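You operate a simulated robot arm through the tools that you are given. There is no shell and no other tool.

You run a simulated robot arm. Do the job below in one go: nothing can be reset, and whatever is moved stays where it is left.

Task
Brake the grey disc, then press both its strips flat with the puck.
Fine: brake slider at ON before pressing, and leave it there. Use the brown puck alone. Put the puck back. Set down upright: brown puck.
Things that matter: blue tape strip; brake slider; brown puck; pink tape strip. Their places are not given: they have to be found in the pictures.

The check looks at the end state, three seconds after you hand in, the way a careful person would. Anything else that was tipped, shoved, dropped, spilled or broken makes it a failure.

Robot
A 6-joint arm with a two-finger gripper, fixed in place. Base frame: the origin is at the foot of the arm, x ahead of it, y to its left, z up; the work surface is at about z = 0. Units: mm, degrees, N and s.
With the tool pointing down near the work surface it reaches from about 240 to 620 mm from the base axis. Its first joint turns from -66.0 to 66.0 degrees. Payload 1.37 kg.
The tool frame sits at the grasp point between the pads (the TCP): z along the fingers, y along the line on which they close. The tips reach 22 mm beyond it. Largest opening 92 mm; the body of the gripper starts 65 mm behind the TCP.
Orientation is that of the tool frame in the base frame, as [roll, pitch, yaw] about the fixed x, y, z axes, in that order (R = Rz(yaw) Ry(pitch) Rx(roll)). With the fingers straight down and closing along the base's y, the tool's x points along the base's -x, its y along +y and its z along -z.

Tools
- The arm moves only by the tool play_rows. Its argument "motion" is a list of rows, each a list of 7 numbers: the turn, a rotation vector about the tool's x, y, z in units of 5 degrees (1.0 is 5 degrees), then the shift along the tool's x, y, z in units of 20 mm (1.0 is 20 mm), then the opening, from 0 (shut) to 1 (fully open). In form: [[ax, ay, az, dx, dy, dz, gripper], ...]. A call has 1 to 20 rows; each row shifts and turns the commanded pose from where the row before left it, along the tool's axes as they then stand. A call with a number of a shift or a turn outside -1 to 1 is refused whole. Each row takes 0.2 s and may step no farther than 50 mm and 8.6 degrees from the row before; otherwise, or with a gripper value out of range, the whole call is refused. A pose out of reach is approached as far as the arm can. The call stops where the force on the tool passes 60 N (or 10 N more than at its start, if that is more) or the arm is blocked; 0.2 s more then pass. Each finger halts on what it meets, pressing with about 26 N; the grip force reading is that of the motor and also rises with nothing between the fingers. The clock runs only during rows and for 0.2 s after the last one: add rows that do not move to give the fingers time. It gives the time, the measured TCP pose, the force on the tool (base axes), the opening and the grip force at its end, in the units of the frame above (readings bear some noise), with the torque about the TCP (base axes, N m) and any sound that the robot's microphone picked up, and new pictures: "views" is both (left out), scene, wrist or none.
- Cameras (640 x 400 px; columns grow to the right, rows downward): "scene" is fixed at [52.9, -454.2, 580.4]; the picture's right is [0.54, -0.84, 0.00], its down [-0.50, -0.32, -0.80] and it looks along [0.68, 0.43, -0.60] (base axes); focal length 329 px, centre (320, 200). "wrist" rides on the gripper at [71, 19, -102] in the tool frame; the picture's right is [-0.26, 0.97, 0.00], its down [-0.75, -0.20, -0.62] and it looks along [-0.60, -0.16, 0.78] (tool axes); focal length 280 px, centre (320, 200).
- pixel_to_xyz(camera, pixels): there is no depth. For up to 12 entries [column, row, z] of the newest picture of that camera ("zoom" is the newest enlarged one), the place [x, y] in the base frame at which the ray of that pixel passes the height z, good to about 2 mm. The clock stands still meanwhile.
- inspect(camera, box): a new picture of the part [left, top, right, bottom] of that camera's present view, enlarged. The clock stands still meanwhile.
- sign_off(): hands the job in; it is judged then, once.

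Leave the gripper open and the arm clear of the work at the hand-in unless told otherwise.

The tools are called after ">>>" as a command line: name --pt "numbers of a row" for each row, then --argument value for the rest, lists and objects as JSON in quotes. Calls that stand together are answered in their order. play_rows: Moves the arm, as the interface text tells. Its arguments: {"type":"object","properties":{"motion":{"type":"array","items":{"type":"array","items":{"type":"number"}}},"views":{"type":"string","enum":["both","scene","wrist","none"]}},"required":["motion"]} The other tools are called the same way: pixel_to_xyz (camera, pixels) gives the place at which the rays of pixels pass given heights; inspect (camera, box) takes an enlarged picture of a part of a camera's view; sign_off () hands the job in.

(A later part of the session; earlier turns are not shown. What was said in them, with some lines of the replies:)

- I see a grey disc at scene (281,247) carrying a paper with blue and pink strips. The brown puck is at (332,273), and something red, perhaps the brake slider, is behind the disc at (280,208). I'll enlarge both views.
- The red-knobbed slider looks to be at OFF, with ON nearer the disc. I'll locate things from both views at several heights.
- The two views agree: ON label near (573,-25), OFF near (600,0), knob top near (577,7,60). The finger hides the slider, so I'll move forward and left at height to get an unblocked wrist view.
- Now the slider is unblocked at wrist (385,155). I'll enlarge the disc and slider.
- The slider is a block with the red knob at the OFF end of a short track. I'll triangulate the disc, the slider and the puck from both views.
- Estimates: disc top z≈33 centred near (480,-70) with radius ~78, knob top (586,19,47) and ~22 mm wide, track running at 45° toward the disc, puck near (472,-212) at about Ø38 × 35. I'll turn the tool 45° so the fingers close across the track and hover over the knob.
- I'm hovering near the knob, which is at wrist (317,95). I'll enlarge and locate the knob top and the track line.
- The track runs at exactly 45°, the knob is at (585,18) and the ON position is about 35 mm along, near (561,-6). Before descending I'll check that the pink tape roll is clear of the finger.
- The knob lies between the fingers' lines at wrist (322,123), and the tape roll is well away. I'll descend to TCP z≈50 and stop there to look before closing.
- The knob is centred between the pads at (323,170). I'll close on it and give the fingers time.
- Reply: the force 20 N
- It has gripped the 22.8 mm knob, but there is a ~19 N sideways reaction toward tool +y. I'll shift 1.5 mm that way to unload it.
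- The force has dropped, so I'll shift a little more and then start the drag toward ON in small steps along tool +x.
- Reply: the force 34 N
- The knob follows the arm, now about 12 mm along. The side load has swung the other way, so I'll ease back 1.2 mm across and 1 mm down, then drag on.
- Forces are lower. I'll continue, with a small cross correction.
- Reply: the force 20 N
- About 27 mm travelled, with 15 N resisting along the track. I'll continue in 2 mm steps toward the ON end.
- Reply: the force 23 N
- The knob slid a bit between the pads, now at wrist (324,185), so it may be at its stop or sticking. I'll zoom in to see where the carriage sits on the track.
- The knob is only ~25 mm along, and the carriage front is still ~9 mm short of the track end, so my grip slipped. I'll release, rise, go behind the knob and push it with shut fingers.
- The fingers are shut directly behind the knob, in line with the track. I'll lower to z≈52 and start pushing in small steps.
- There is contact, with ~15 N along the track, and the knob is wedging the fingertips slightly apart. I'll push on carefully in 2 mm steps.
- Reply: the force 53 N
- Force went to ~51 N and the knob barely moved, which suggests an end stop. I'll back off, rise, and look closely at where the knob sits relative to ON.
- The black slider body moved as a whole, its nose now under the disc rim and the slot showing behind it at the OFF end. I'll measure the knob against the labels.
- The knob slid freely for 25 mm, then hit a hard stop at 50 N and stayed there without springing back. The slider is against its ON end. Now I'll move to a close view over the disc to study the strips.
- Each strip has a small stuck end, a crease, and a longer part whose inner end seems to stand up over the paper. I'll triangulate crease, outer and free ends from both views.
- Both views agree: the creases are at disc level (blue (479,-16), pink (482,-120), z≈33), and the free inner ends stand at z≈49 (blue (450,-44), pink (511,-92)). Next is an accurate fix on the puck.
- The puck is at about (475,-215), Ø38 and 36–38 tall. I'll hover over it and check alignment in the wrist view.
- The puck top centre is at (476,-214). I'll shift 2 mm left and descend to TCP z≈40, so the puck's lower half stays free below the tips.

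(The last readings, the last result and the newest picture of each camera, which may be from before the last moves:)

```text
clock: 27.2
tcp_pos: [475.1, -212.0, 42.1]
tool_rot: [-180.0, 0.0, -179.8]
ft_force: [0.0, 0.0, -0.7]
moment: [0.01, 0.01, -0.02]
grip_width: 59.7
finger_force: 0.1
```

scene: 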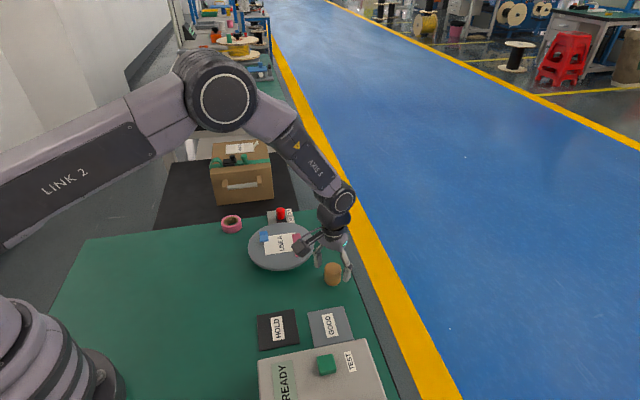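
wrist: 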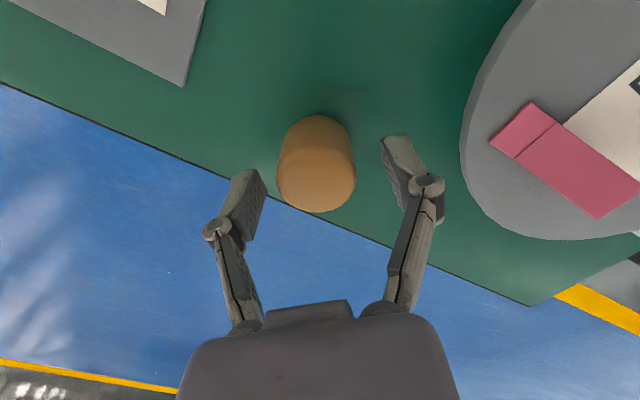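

The puck is ~2 mm right of the pad midline, so I'll shift 2 mm toward -y and close gently.

>>> play_rows --pt "0 0 0 0 -0.1 0 0.65" --pt "0 0 0 0 0 0 0.5" --pt "0 0 0 0 0 0 0.4" --pt "0 0 0 0 0 0 0.36" --pt "0 0 0 0 0 0 0.34" --pt "0 0 0 0 0 0 0.34"

```text
clock: 28.6
tcp_pos: [476.8, -214.7, 42.0]
tool_rot: [180.0, 0.0, -179.9]
ft_force: [0.7, 0.9, 2.8]
moment: [0.03, 0.0, 0.0]
grip_width: 36.5
finger_force: 26.2
```

scene: 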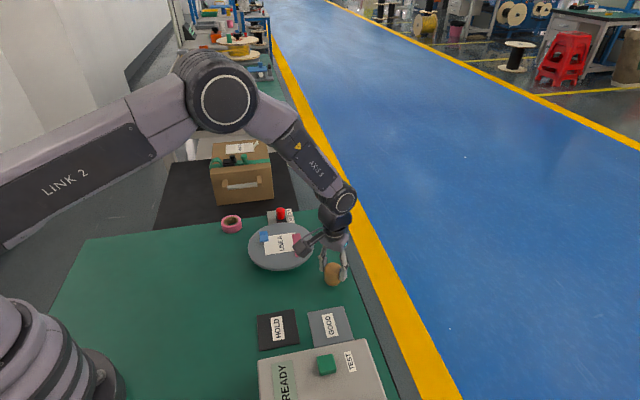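
wrist: 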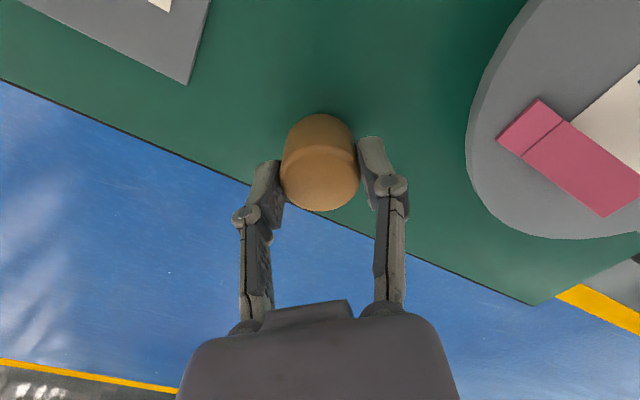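

It's gripped at 36.5 mm with 26 N, at pose ≈(476,-214.5,41.5), which I'll use for the return. I'll lift straight up 80 mm.

>>> play_rows --pt "0 0 0 0 0 -0.3 0.3" --pt "0 0 0 0 0 -0.7 0.3" --pt "0 0 0 0 0 -1 0.3" --pt "0 0 0 0 0 -1 0.3" --pt "0 0 0 0 0 -1 0.3" --pt "0 0 0 0 0 0 0.3"

```text
clock: 30.0
tcp_pos: [475.2, -215.6, 122.8]
tool_rot: [-180.0, 0.0, -180.0]
ft_force: [0.0, 0.3, -1.2]
moment: [0.01, -0.02, 0.0]
grip_width: 36.7
finger_force: 25.7
```

scene: 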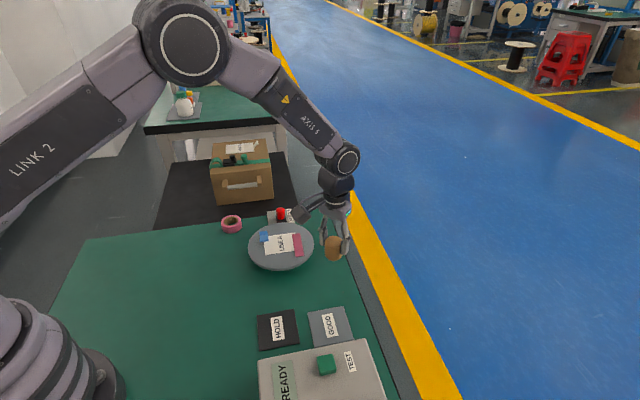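
wrist: 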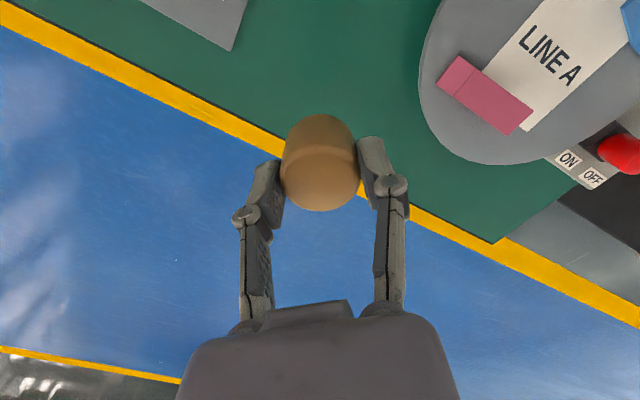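

The puck is held upright. I'll carry it over the pink flap, centre (500,-102), still at height.

>>> play_rows --pt "0 0 0 -0.204 0.9375 0 0.3" --pt "0 0 0 -0.204 0.9375 0 0.3" --pt "0 0 0 -0.204 0.9375 0 0.3" --pt "0 0 0 -0.204 0.9375 0 0.3" --pt "0 0 0 -0.204 0.9375 0 0.3" --pt "0 0 0 -0.204 0.9375 0 0.3" --pt "0 0 0 0 0 0 0.3"

>>> inspect --camera "scene" --box '[240, 200, 336, 260]'

```text
clock: 31.6
tcp_pos: [499.3, -101.4, 121.9]
tool_rot: [180.0, -0.1, 180.0]
ft_force: [-0.3, 0.6, -0.9]
moment: [0.02, 0.01, 0.0]
grip_width: 36.8
finger_force: 26.0
```

scene: 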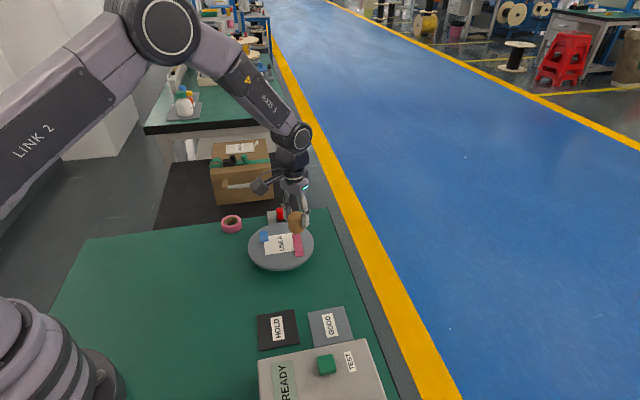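
wrist: 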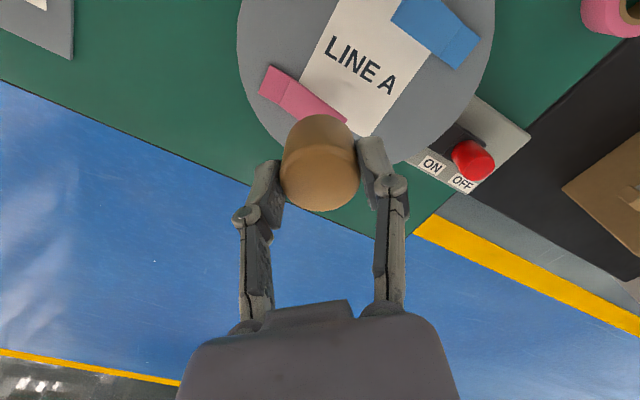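

```text
6.67 times, centred on (288, 230) of scene
```

zoom: 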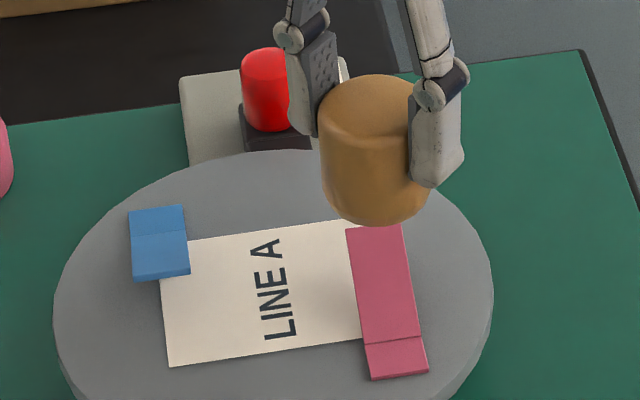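

I'll lower to just above the flap, with the puck bottom at ≈52, and check.

>>> play_rows --pt "0 0 0 -0.03 -0.03 0.7 0.3" --pt "0 0 0 0 0 0.65 0.3" --pt "0 0 0 0 0 0 0.3"

>>> inspect --camera "scene" --box '[256, 210, 336, 260]'

```text
clock: 32.4
tcp_pos: [500.6, -102.9, 94.4]
tool_rot: [180.0, -0.1, -180.0]
ft_force: [0.5, -0.1, -0.2]
moment: [0.0, 0.0, -0.01]
grip_width: 36.7
finger_force: 26.3
```

scene: 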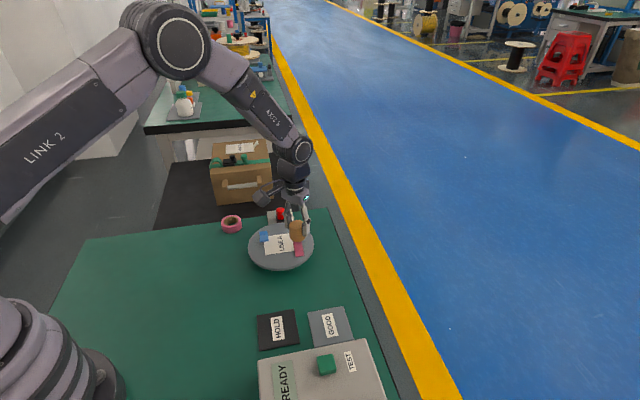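
wrist: 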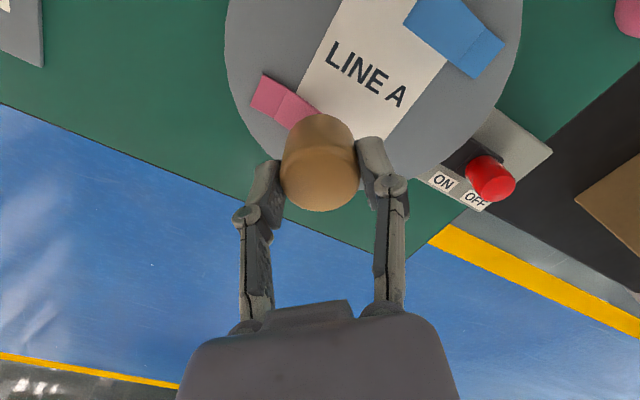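

```text
8.00 times, centred on (296, 235) of scene
```

zoom: 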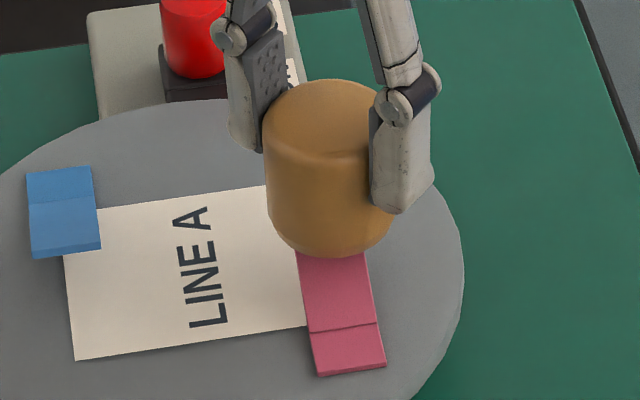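

It looks well aligned over the pink flap. I'll press down in 3 mm steps and watch the force.

>>> play_rows --pt "0 0 0 0 0 0.15 0.3" --pt "0 0 0 0 0 0.15 0.3" --pt "0 0 0 0 0 0.15 0.3" --pt "0 0 0 0 0 0.15 0.3" --pt "0 0 0 0 0 0 0.3"

>>> inspect --camera "scene" --box '[256, 210, 336, 260]'

```text
clock: 33.6
tcp_pos: [500.2, -102.1, 83.5]
tool_rot: [-180.0, 0.0, -179.9]
ft_force: [-0.6, -0.1, -1.4]
moment: [0.0, -0.02, 0.0]
grip_width: 36.6
finger_force: 26.5
```

scene: 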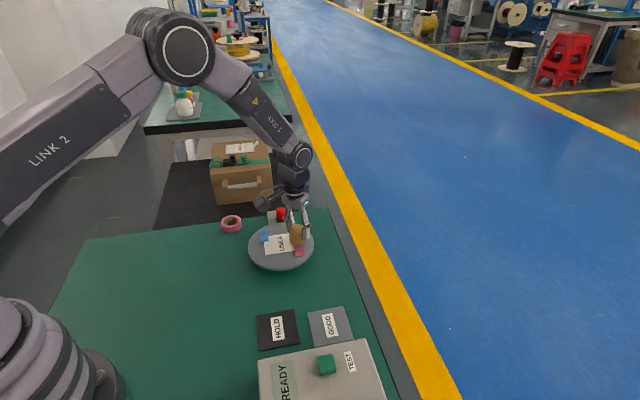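
wrist: 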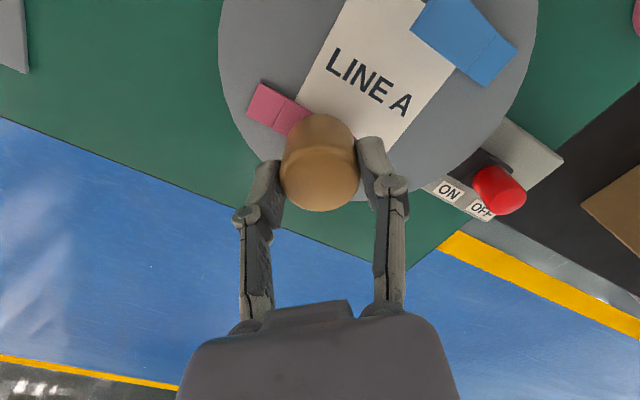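

```text
8.00 times, centred on (296, 235) of scene
```

zoom: 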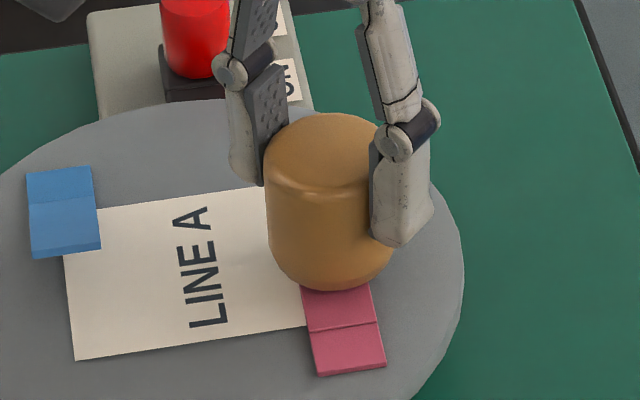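

There is little force yet. I'll keep going down in 1–2 mm steps.

>>> play_rows --pt "0 0 0 0 0 0.1 0.3" --pt "0 0 0 0 0 0.1 0.3" --pt "0 0 0 0 0 0.05 0.3" --pt "0 0 0 0 0 0 0.3" --views "none"

```text
clock: 34.6
tcp_pos: [501.5, -102.7, 78.4]
tool_rot: [-179.9, 0.1, -179.9]
ft_force: [-2.0, 3.4, 14.2]
moment: [-0.01, 0.31, 0.01]
grip_width: 36.7
finger_force: 26.0
```

Contact now, 14 N down. I'll press a little more and hold.

>>> play_rows --pt "0 0 0 0 0 0.05 0.3" --pt "0 0 0 0 0 0 0.3" --pt "0 0 0 0 0 0 0.3"

>>> inspect --camera "scene" --box '[256, 210, 336, 260]'

```text
clock: 35.4
tcp_pos: [501.7, -102.1, 76.2]
tool_rot: [-180.0, 0.3, -179.9]
ft_force: [5.4, -0.7, 17.2]
moment: [-0.11, 0.08, 0.06]
grip_width: 36.7
finger_force: 26.6
```

scene: 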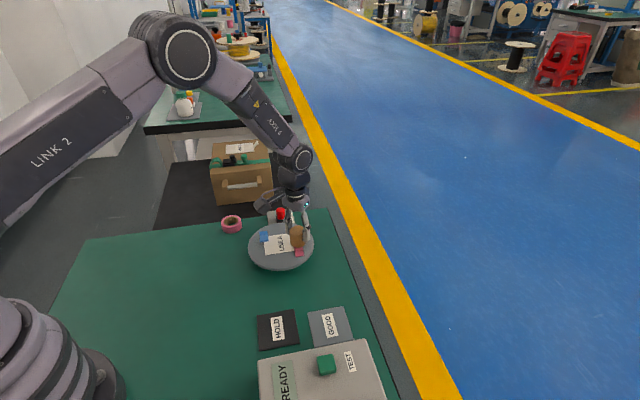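
wrist: 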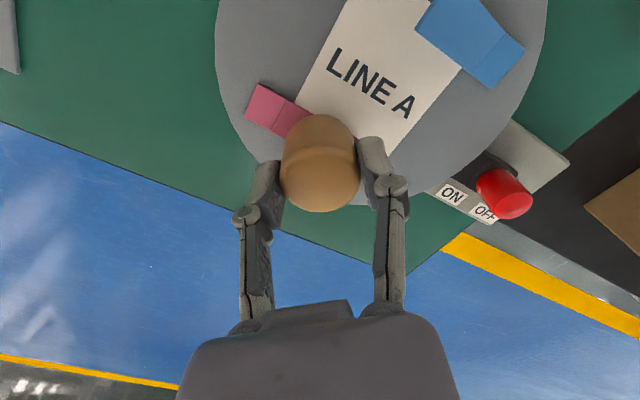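

```text
8.00 times, centred on (296, 235) of scene
```

zoom: 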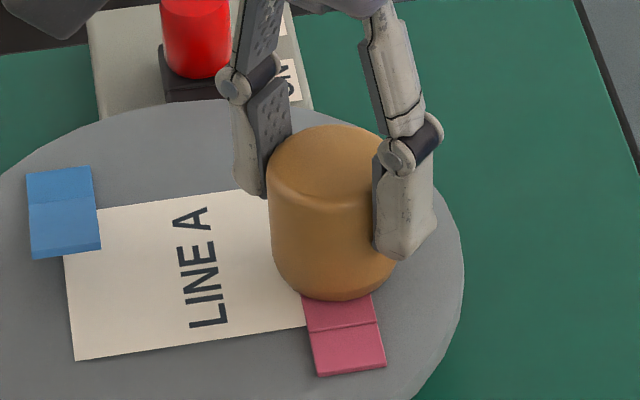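

It's pressing at 17 N with the puck on the strip and the disc unmoved. I'll lift straight up and check whether the flap stays down.

>>> play_rows --pt "0 0 0 0 0 -0.3 0.3" --pt "0 0 0 0 0 -0.7 0.3" --pt "0 0 0 0 0 -1 0.3" --pt "0 0 0 0.3 0.5 -0.3 0.3" --pt "0 0 0 0 0 0 0.3"

>>> inspect --camera "scene" --box '[256, 210, 336, 260]'

>>> inspect --camera "wrist" --box '[240, 0, 480, 150]'

```text
clock: 36.6
tcp_pos: [493.9, -92.3, 123.2]
tool_rot: [-180.0, 0.0, 180.0]
ft_force: [-0.1, 0.1, -0.2]
moment: [-0.01, 0.01, -0.04]
grip_width: 36.8
finger_force: 25.7
```

scene: 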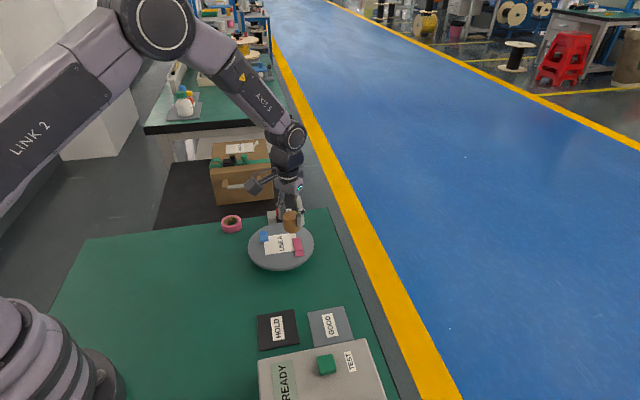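
wrist: 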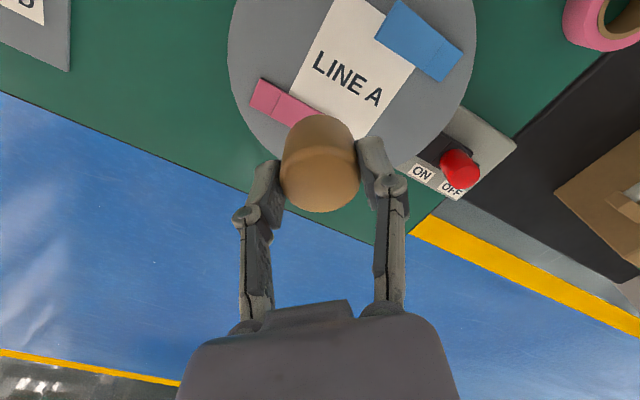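

```text
8.00 times, centred on (296, 235) of scene
```

zoom: 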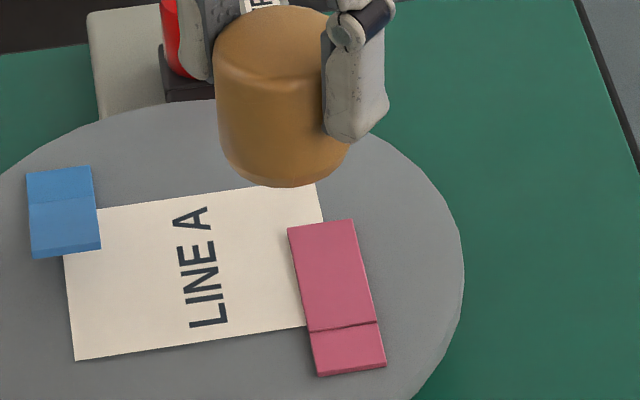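

```text
2.67 times, centred on (360, 75) of wrist
```

zoom: 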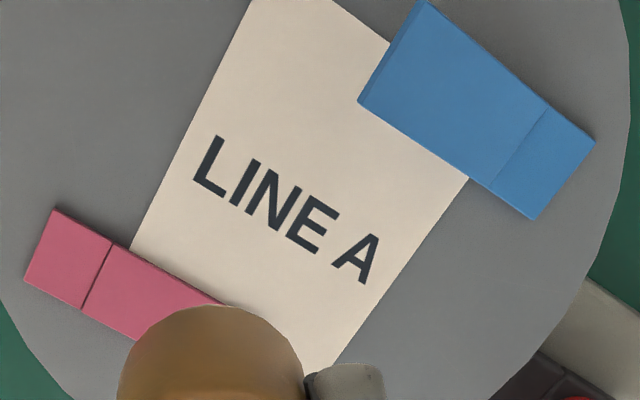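

The pink flap is clearly lower. I'll measure whether it's truly flat by comparing the flat-plane position of its free end.

>>> pixel_to_xyz --camera "zoom" --pixels '[[60, 245, 35], [45, 275, 35]]'

>>> pixel_to_xyz --camera "scene" --pixels '[[292, 238.3, 35], [300.2, 237.5, 35], [294.8, 251.5, 35], [303, 250.4, 35], [296, 257, 35], [304.2, 255.8, 35], [296, 238, 38], [296, 238, 41]]'

```text
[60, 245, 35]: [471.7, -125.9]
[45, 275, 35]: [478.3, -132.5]
```

```text
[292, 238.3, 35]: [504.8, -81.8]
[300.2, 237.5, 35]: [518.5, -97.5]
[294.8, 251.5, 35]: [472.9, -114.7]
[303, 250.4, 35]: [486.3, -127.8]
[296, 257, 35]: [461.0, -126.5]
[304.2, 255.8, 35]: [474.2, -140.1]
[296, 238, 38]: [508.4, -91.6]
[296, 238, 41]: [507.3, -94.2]
```

If flat, the flap would measure ~42 mm, and I read ~45, so it may be raised 2–3 mm at the tip. I'll move the puck aside at height for a clear wrist view.

>>> play_rows --pt "0 0 0 -0.7 0.37 -0.1 0.3" --pt "0 0 0 -0.7 0.37 -0.1 0.3" --pt "0 0 0 -0.7 0.37 -0.1 0.3" --pt "0 0 0 0 0 0 0.3"

>>> inspect --camera "wrist" --box '[220, 0, 412, 120]'

>>> inspect --camera "scene" --box '[276, 225, 324, 265]'

```text
clock: 37.6
tcp_pos: [536.6, -68.9, 128.3]
tool_rot: [-180.0, 0.0, -179.9]
ft_force: [-0.8, 0.1, -1.5]
moment: [0.01, -0.03, -0.02]
grip_width: 36.6
finger_force: 25.8
```

scene: 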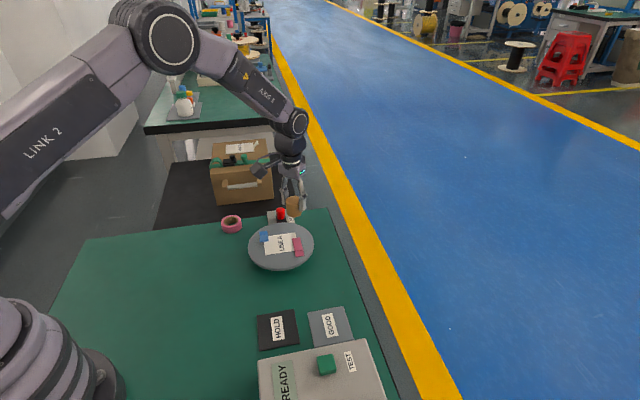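
wrist: 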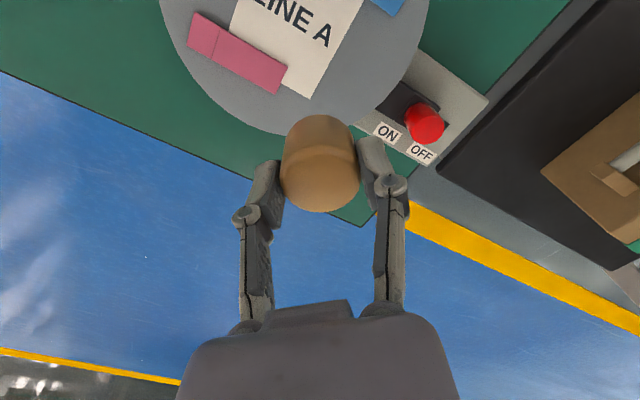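

```text
3.33 times, centred on (316, 60) of wrist
```

zoom: 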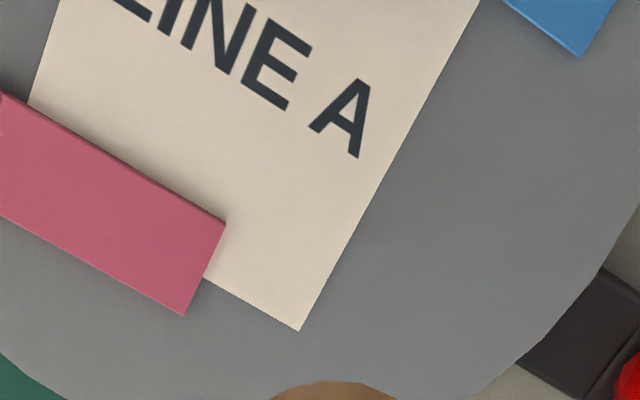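

```text
10.00 times, centred on (300, 245) of scene
```

zoom: 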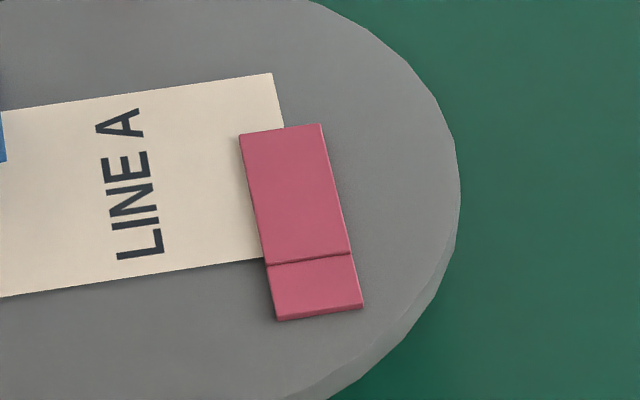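

>>> pixel_to_xyz --camera "wrist" --pixels '[[287.5, 67.2, 33], [287.5, 67.2, 37], [287.5, 67.2, 41], [275.5, 94.5, 33], [275.5, 94.5, 37], [275.5, 94.5, 41], [309.5, 99, 33], [215, 25, 33], [215, 25, 37]]'

>>> pixel_to_xyz --camera "scene" --pixels '[[292, 238.5, 33], [292, 238.5, 37], [292, 238.5, 41], [300.2, 237.4, 33], [300.2, 237.4, 37], [300.2, 237.4, 41], [303, 250.4, 33], [294.8, 251.5, 33]]'

```text
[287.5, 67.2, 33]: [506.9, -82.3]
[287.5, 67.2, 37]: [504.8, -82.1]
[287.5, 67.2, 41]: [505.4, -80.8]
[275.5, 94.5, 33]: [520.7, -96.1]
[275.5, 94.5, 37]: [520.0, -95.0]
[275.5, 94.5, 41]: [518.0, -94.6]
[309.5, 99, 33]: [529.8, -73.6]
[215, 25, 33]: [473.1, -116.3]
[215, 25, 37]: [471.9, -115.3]
```

```text
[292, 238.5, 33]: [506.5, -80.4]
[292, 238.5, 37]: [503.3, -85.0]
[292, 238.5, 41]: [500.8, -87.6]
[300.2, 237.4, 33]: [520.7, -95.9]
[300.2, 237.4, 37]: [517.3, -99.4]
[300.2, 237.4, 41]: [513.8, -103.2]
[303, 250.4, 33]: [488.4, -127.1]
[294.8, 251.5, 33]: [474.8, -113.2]
```

The pink free-end corners agree between both views at z≈33–35, so pink is flat. Now I'll carry the puck over the blue flap, centre (461,-34).

>>> play_rows --pt "0 0 0 0.753 0.352 0 0.3" --pt "0 0 0 0.753 0.352 0 0.3" --pt "0 0 0 0.753 0.352 0 0.3" --pt "0 0 0 0.753 0.352 0 0.3" --pt "0 0 0 0.753 0.352 0 0.3" --pt "0 0 0 0 0 0.7 0.3" --pt "0 0 0 0 0 0.7 0.3" --pt "0 0 0 0 0 0 0.3"

>>> inspect --camera "scene" --box '[236, 210, 316, 260]'

```text
clock: 39.4
tcp_pos: [461.5, -34.1, 101.0]
tool_rot: [180.0, 0.0, -180.0]
ft_force: [0.9, 0.0, -0.3]
moment: [-0.02, 0.0, -0.01]
grip_width: 36.6
finger_force: 26.1
```

scene: 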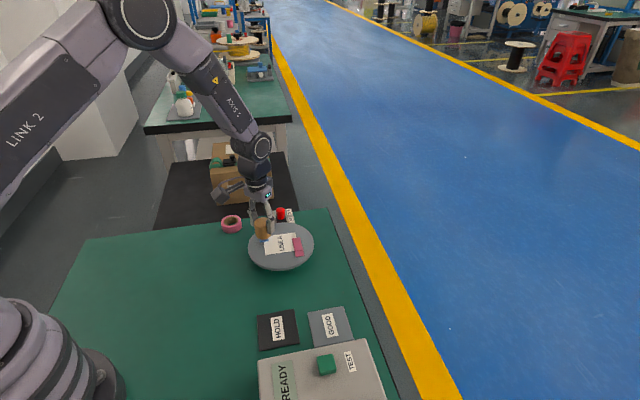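
wrist: 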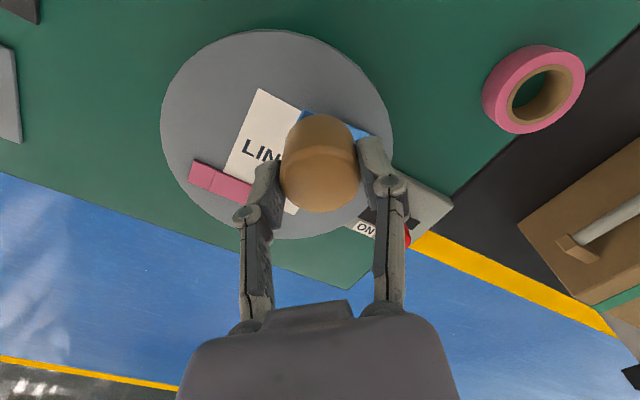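

```text
8.00 times, centred on (276, 235) of scene
```

zoom: 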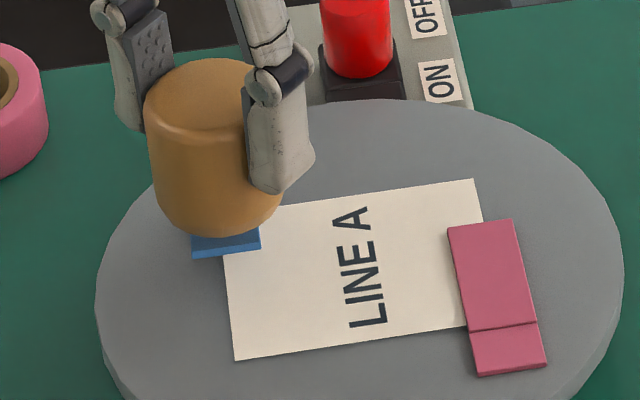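

Alignment over the blue flap looks good. I'll descend in steps, checking the force.

>>> play_rows --pt "0 0 0 0 0 0.3 0.3" --pt "0 0 0 0 0 0.2 0.3" --pt "0 0 0 0 0 0.15 0.3" --pt "0 0 0 0 0 0.15 0.3" --pt "0 0 0 0 0 0.1 0.3" --pt "0 0 0 0 0 0.1 0.3" --pt "0 0 0 0 0 0 0.3"

>>> inspect --camera "scene" --box '[236, 210, 316, 260]'

```text
clock: 41.0
tcp_pos: [461.5, -34.8, 79.4]
tool_rot: [180.0, 0.1, 179.9]
ft_force: [-0.5, 0.8, -0.6]
moment: [-0.03, -0.01, 0.03]
grip_width: 36.5
finger_force: 26.6
```

scene: 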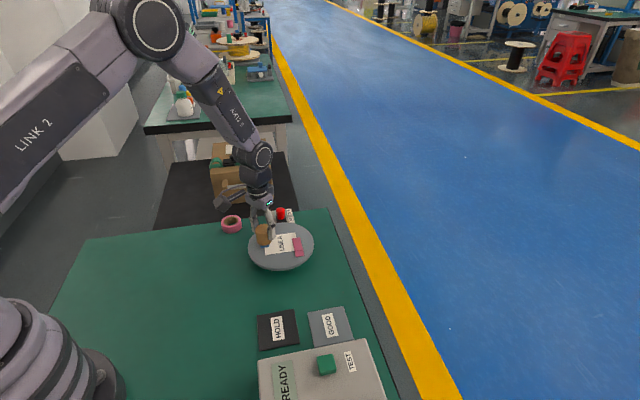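
wrist: 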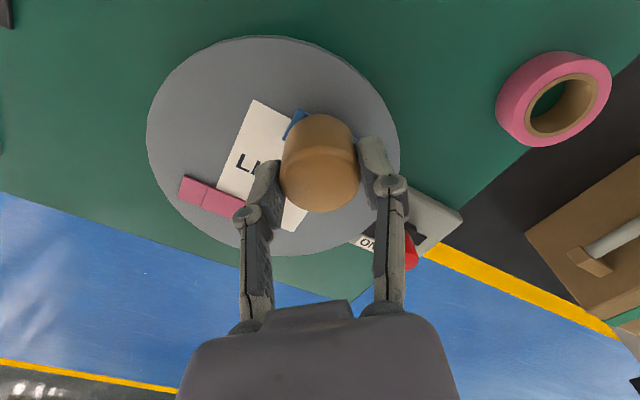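

```text
8.00 times, centred on (276, 235) of scene
```

zoom: 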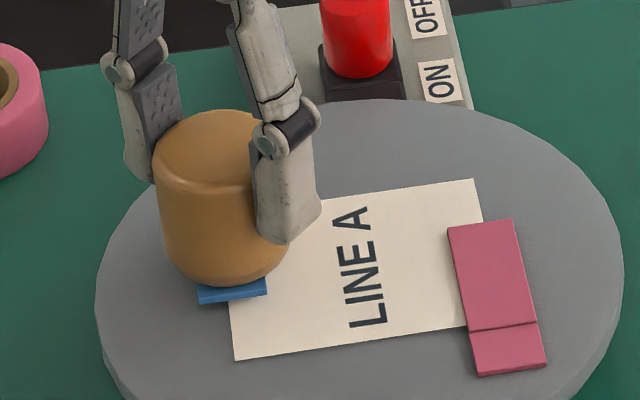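

The flap is being pushed down with almost no force so far. I'll go on in 1 mm steps.

>>> play_rows --pt "0 0 0 0 0 0.05 0.3" --pt "0 0 0 0 0 0.05 0.3" --pt "0 0 0 0 0 0 0.3" --views "none"

```text
clock: 41.8
tcp_pos: [462.5, -34.9, 79.6]
tool_rot: [180.0, 0.0, -180.0]
ft_force: [-0.4, 0.1, -0.5]
moment: [-0.01, -0.02, -0.01]
grip_width: 36.5
finger_force: 25.7
```

>>> play_rows --pt "0 0 0 0 0 0.05 0.3" --pt "0 0 0 0 0 0.05 0.3" --pt "0 0 0 0 0 0 0.3" --views "none"

```text
clock: 42.6
tcp_pos: [461.1, -35.5, 77.1]
tool_rot: [179.9, 0.1, -179.9]
ft_force: [-4.5, 1.1, 16.0]
moment: [0.15, -0.05, 0.06]
grip_width: 36.6
finger_force: 25.8
```

Contact at 16 N. I'll press 1 mm more and hold, as I did with pink.

>>> play_rows --pt "0 0 0 0 0 0.05 0.3" --pt "0 0 0 0 0 0 0.3" --pt "0 0 0 0 0 0 0.3" --views "none"

```text
clock: 43.4
tcp_pos: [461.4, -35.9, 76.5]
tool_rot: [-179.9, 0.1, -179.9]
ft_force: [-2.5, -1.3, 17.0]
moment: [0.03, -0.16, 0.01]
grip_width: 36.4
finger_force: 25.8
```

17 N held. I'll lift straight up and shift to a viewing position where both strips show.

>>> play_rows --pt "0 0 0 0 0 -0.3 0.3" --pt "0 0 0 0 0 -0.7 0.3" --pt "0 0 0 0 0 -0.9 0.3" --pt "0 0 0 -0.65 0.27 -0.6 0.3" --pt "0 0 0 -0.65 0.27 -0.6 0.3" --pt "0 0 0 -0.65 0.27 -0.6 0.3" --pt "0 0 0 0 0 0 0.3"

>>> inspect --camera "wrist" --box '[200, 0, 392, 120]'

>>> inspect --camera "scene" --box '[244, 220, 324, 270]'

```text
clock: 45.0
tcp_pos: [501.6, -19.6, 149.7]
tool_rot: [180.0, 0.0, 179.9]
ft_force: [0.5, -0.4, -1.1]
moment: [0.01, 0.0, -0.01]
grip_width: 36.5
finger_force: 26.5
```

scene: 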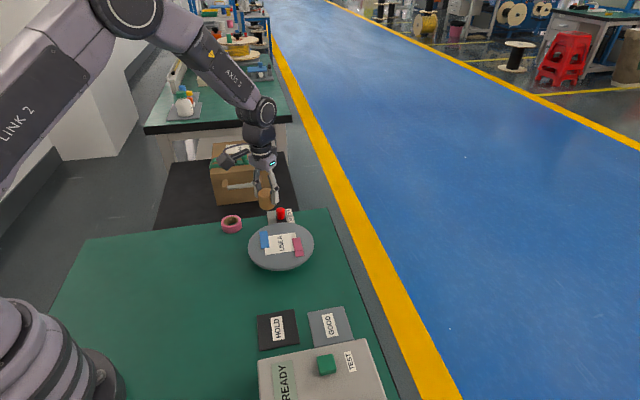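
wrist: 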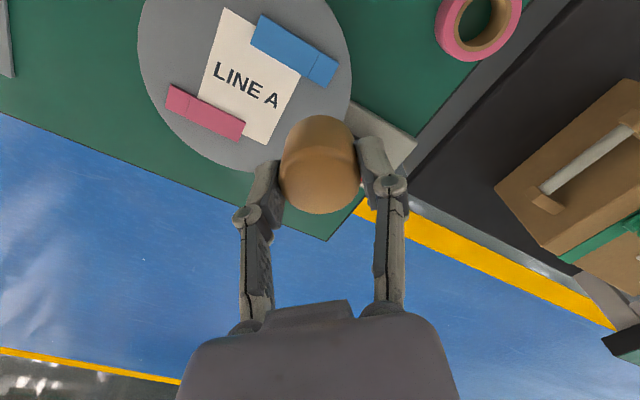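

```text
3.33 times, centred on (296, 60) of wrist
```

zoom: 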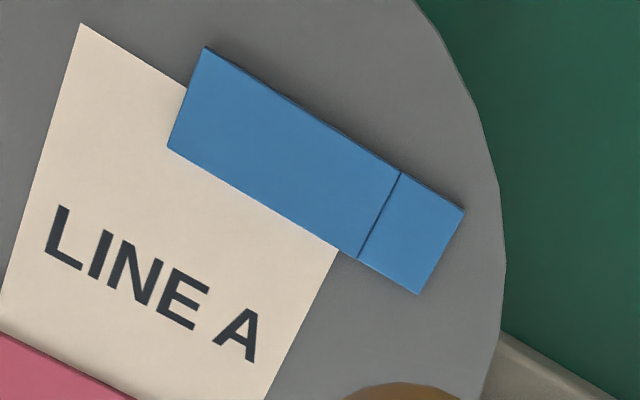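

```text
8.00 times, centred on (284, 245) of scene
```

zoom: 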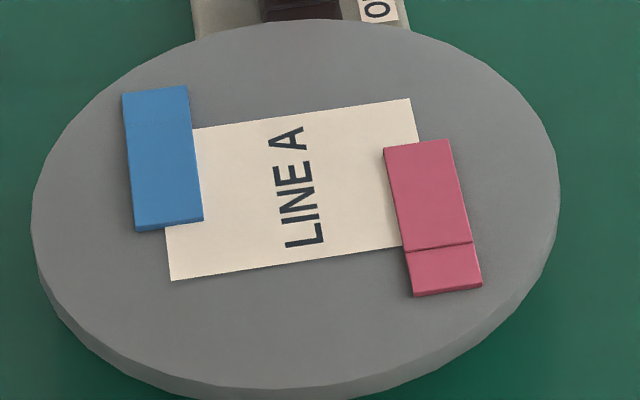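

Blue also looks flat now. I'll verify by triangulating its free-end corners.

>>> pixel_to_xyz --camera "wrist" --pixels '[[261.5, 14.4, 33], [261.5, 14.4, 37], [261.5, 14.4, 41], [250.4, 44.4, 33], [250.4, 44.4, 37], [250.4, 44.4, 41], [320, 52, 35], [308, 77, 35]]'

>>> pixel_to_xyz --camera "scene" --pixels '[[260.9, 247.9, 33], [260.9, 247.9, 37], [260.9, 247.9, 41], [269.4, 246.8, 33], [269.4, 246.8, 37], [269.4, 246.8, 41]]'

```text
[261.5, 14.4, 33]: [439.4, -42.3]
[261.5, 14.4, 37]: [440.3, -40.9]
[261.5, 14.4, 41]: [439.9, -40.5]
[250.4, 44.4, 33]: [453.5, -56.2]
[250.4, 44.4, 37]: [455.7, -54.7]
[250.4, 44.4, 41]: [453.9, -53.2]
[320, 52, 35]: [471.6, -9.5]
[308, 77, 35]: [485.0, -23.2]
```

```text
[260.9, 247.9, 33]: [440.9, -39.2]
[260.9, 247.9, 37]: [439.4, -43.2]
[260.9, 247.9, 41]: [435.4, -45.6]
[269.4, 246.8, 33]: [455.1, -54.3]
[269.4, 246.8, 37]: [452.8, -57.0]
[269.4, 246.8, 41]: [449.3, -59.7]
```

Blue is flat too, with its corners at z≈35 in both views. I'll carry the puck back to its starting place, (475.8,-214.5), at height.

>>> play_rows --pt "0 0 0 0.13 -0.975 0 0.3" --pt "0 0 0 0.13 -0.975 0 0.3" --pt "0 0 0 0.13 -0.975 0 0.3" --pt "0 0 0 0.13 -0.975 0 0.3" --pt "0 0 0 0.13 -0.975 0 0.3" --pt "0 0 0 0.13 -0.975 0 0.3" --pt "0 0 0 0.13 -0.975 0 0.3" --pt "0 0 0 0.13 -0.975 0 0.3" --pt "0 0 0 0.13 -0.975 0 0.3" --pt "0 0 0 0.13 -0.975 0 0.3" --pt "0 0 0 0 0 0 0.3" --pt "0 0 0 0 0 0 0.3"

```text
clock: 47.6
tcp_pos: [473.8, -215.1, 151.8]
tool_rot: [-180.0, 0.0, -179.8]
ft_force: [0.3, 0.5, -0.4]
moment: [0.01, -0.01, 0.03]
grip_width: 36.2
finger_force: 26.4
```

scene: 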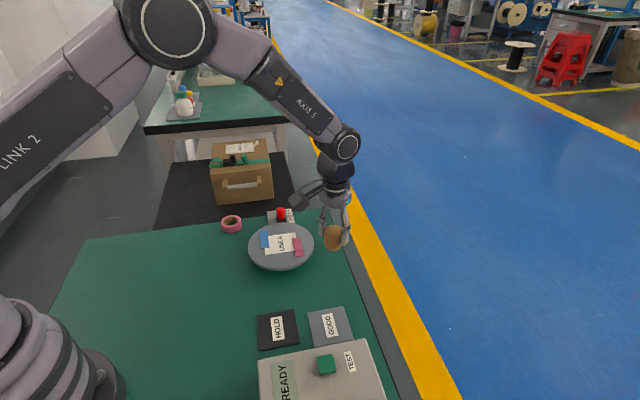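
wrist: 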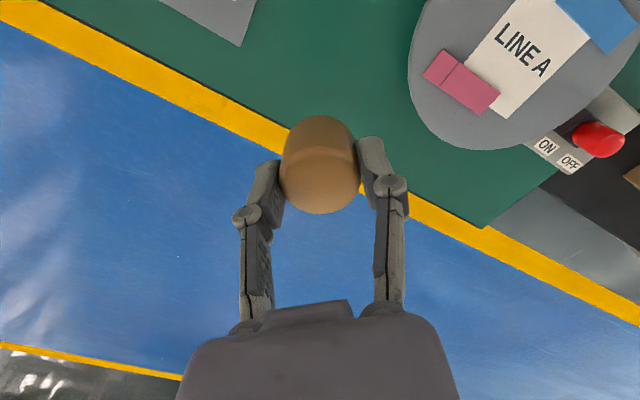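

I'm over the home spot. I'll shift 1.5 mm forward, lower to z≈47, and check.

>>> play_rows --pt "0 0 0 -0.08 0.02 0.9 0.3" --pt "0 0 0 0 0 0.9 0.3" --pt "0 0 0 0 0 0.9 0.3" --pt "0 0 0 0 0 0.9 0.3" --pt "0 0 0 0 0 0.9 0.3" --pt "0 0 0 0 0 0.7 0.3" --pt "0 0 0 0 0 0 0.3" --pt "0 0 0 0 0 0 0.3"

>>> inspect --camera "scene" --box '[300, 240, 364, 292]'

```text
clock: 49.4
tcp_pos: [474.8, -213.1, 45.6]
tool_rot: [-180.0, 0.0, -180.0]
ft_force: [0.0, 0.2, -0.5]
moment: [0.01, 0.0, 0.01]
grip_width: 36.3
finger_force: 26.0
```

scene: 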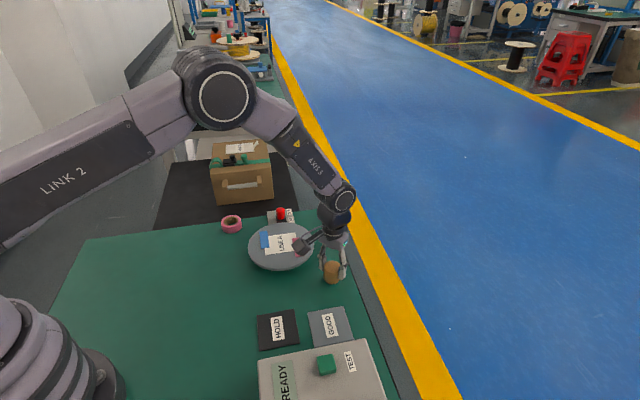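
wrist: 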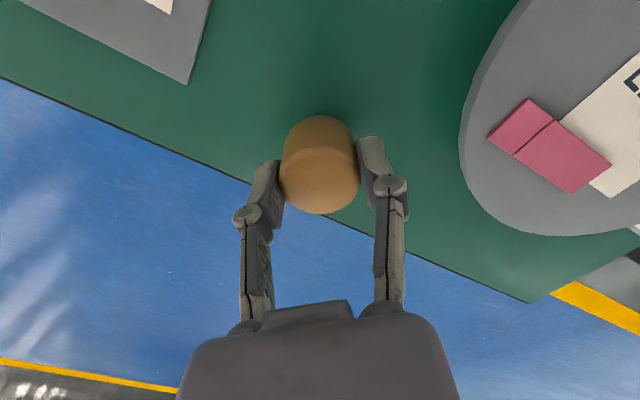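

```text
7.69 times, centred on (332, 266) of scene
```

zoom: 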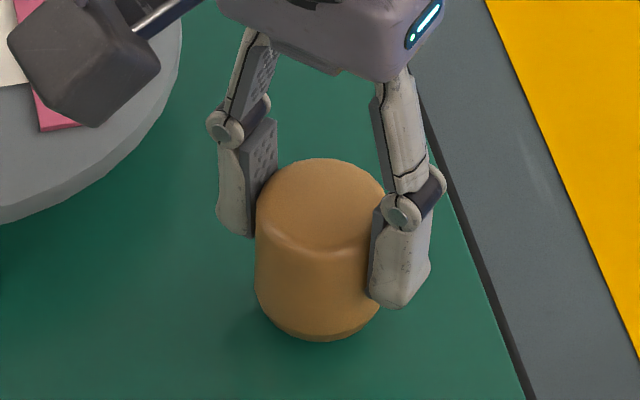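

The puck is a few mm above the table. I'll lower in 1 mm steps until I feel contact.

>>> play_rows --pt "0 0 0 0 -0.05 0.06 0.3" --pt "0 0 0 0 0 0.06 0.3" --pt "0 0 0 0 0 0 0.3" --views "none"

```text
clock: 50.2
tcp_pos: [475.3, -215.0, 43.5]
tool_rot: [180.0, 0.0, 179.9]
ft_force: [-0.5, 0.1, -0.4]
moment: [0.01, 0.01, -0.01]
grip_width: 36.1
finger_force: 26.0
```

>>> play_rows --pt "0 0 0 0 0 0.05 0.3" --pt "0 0 0 0 0 0.05 0.3" --pt "0 0 0 0 0 0 0.3" --views "none"

```text
clock: 51.0
tcp_pos: [476.7, -215.4, 40.8]
tool_rot: [179.9, 0.0, -180.0]
ft_force: [-0.7, 0.4, -0.4]
moment: [0.0, 0.02, -0.01]
grip_width: 36.5
finger_force: 26.5
```

>>> play_rows --pt "0 0 0 0 0 0.05 0.3" --pt "0 0 0 0 0 0 0.3" --views "scene"

>>> inspect --camera "scene" --box '[300, 240, 364, 292]'

```text
clock: 51.6
tcp_pos: [477.0, -213.7, 40.1]
tool_rot: [-179.9, 0.0, -179.9]
ft_force: [0.2, 0.3, -1.7]
moment: [-0.02, -0.01, -0.01]
grip_width: 36.5
finger_force: 25.9
```

scene: 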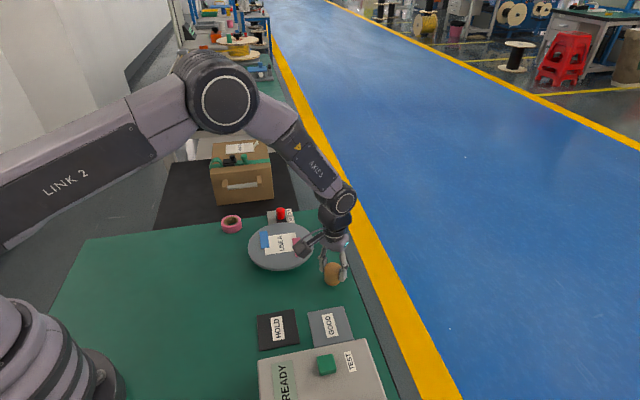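

```text
7.69 times, centred on (332, 266) of scene
```

zoom: 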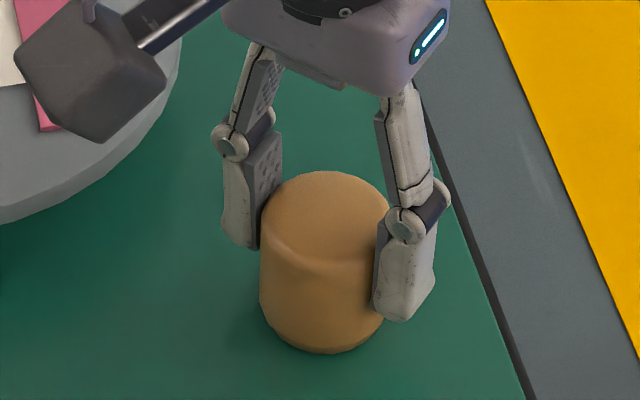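

The puck bottom is nearly back at its original image row, ≈286. A few more small steps until there's contact force.

>>> play_rows --pt "0 0 0 0 0 0.04 0.3" --pt "0 0 0 0 0 0 0.3" --views "none"

```text
clock: 52.2
tcp_pos: [476.6, -213.4, 40.8]
tool_rot: [180.0, 0.1, 180.0]
ft_force: [-0.3, 0.8, -1.8]
moment: [-0.01, 0.0, 0.0]
grip_width: 36.4
finger_force: 26.1
```

>>> play_rows --pt "0 0 0 0 0 0.04 0.3" --pt "0 0 0 0 0 0 0.3" --views "none"

```text
clock: 52.8
tcp_pos: [475.3, -214.8, 39.9]
tool_rot: [-180.0, 0.0, -179.8]
ft_force: [-5.3, 6.4, 13.5]
moment: [0.11, 0.02, -0.02]
grip_width: 36.5
finger_force: 26.1
```

Contact at 13 N. I'll ease up half a millimetre and open the fingers.

>>> play_rows --pt "0 0 0 0 0 -0.03 0.3" --pt "0 0 0 0 0 0 0.42" --pt "0 0 0 0 0 0 0.5" --pt "0 0 0 0 0 0 0.65" --pt "0 0 0 0 0 0 0.65" --pt "0 0 0 0 0 0 0.65"

```text
clock: 54.2
tcp_pos: [475.7, -215.0, 39.6]
tool_rot: [179.9, -0.1, 180.0]
ft_force: [-0.2, 0.4, 0.1]
moment: [0.01, -0.02, 0.0]
grip_width: 60.1
finger_force: 0.1
```

scene: 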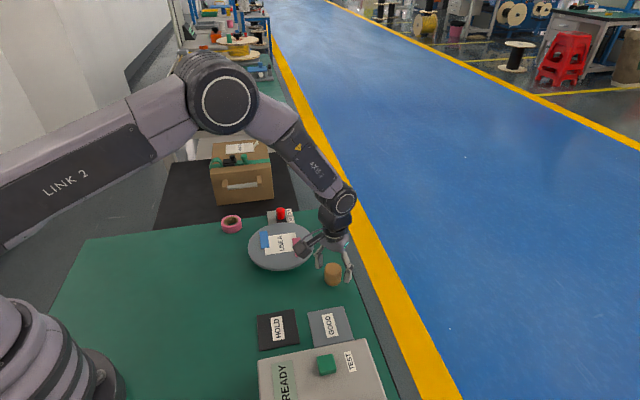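
wrist: 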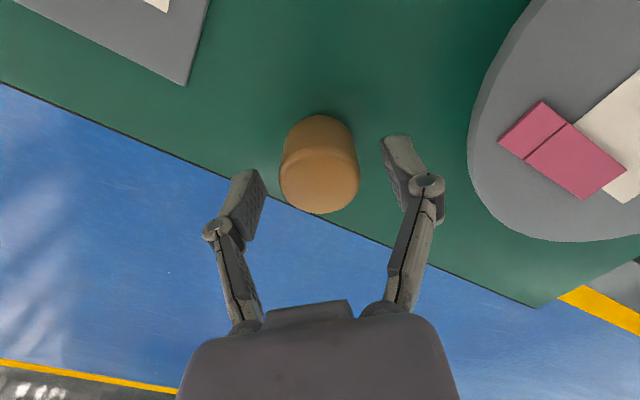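

The puck stands upright, with a clear gap to both fingers. I'll rise straight up well clear of it, then check everything.

>>> play_rows --pt "0 0 0 0 0 -0.5 0.65" --pt "0 0 0 0 0 -1 0.65" --pt "0 0 0 0 0 -1 0.65" --pt "0 0 0 0 0 -1 0.8" --pt "0 0 0 0 0 -1 1" --pt "0 0 0 0 0 -1 1" --pt "0 0 0 0.7 0.6 -1 1" --pt "0 0 0 1 0.8 -1 1" --pt "0 0 0 1 0.8 -1 1" --pt "0 0 0 1 0.8 -1 1" --pt "0 0 0 1 0.8 -1 1" --pt "0 0 0 0.5 0.7 -0.5 1" --pt "0 0 0 0 0 0 1"

>>> inspect --camera "scene" --box '[240, 196, 368, 296]'

>>> inspect --camera "scene" --box '[300, 252, 364, 292]'

>>> inspect --camera "scene" --box '[256, 195, 320, 235]'

```text
clock: 57.0
tcp_pos: [370.8, -123.2, 258.5]
tool_rot: [179.9, 0.0, -179.9]
ft_force: [0.7, -0.7, 0.2]
moment: [0.0, 0.01, -0.01]
grip_width: 92.1
finger_force: 0.0
```

scene: 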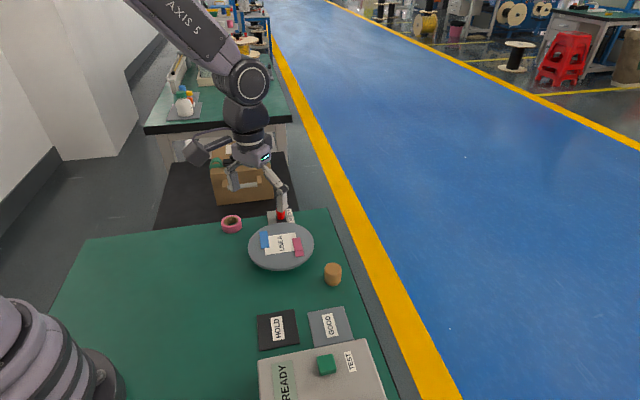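
wrist: 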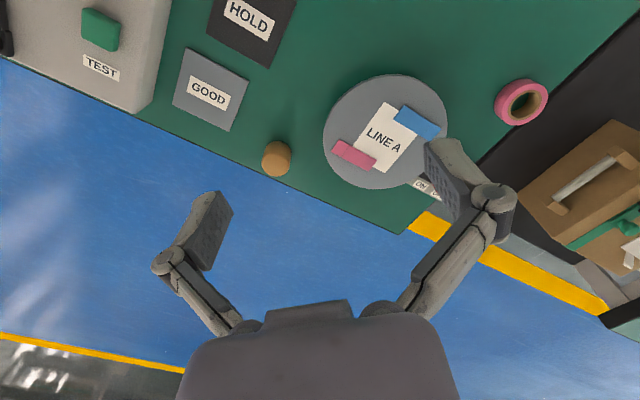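

```text
4.00 times, centred on (304, 246) of scene
```

zoom: 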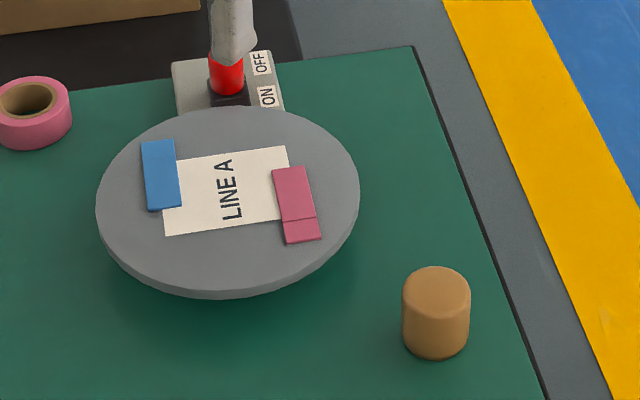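

```text
10.00 times, centred on (332, 272) of scene
```

zoom: 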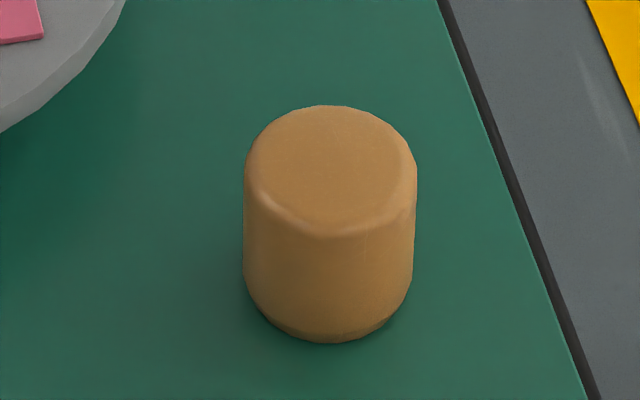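

```text
10.00 times, centred on (288, 215) of scene
```

zoom: 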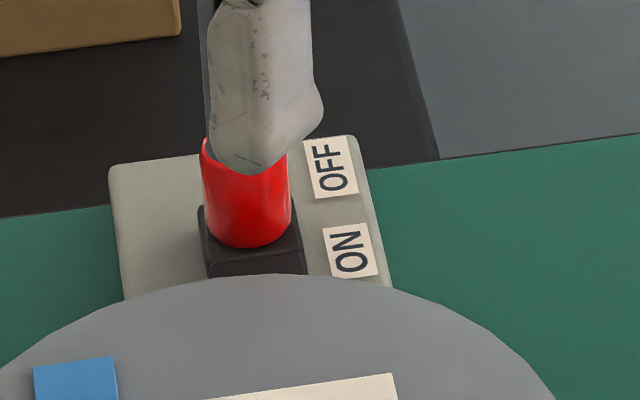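

Final check:
- **Puck:** it stands upright within about 1 mm of its original image position.
- **Strips:** both lie flat on the disc, and the disc hasn't moved.
- **Slider:** it remains at its ON stop.
- **Gripper:** it's open and the arm is clear.

I'm handing in now.

>>> sign_off

```text
The job is handed in.
```

The grey disc is braked, both strips are pressed flat, and the puck is back where it started. I've handed the job in and have no result from the check yet.

- **Brake slider:** I dragged it 25 mm from OFF until it hit a hard stop. It didn't move further at about 50 N and hadn't moved by the last picture. The knob stops about 8 mm short of the middle of the ON label, but I took the hard stop to be the ON end.
- **Pink and blue strips:** I pressed each with the puck at about 17 N. Measured from both cameras afterwards, each raised end was down at disc height. The disc did not turn during pressing.
- **Brown puck:** it is standing upright within about 1 mm of its original spot.

The gripper is open and the arm is clear of the work. Nothing else was touched.
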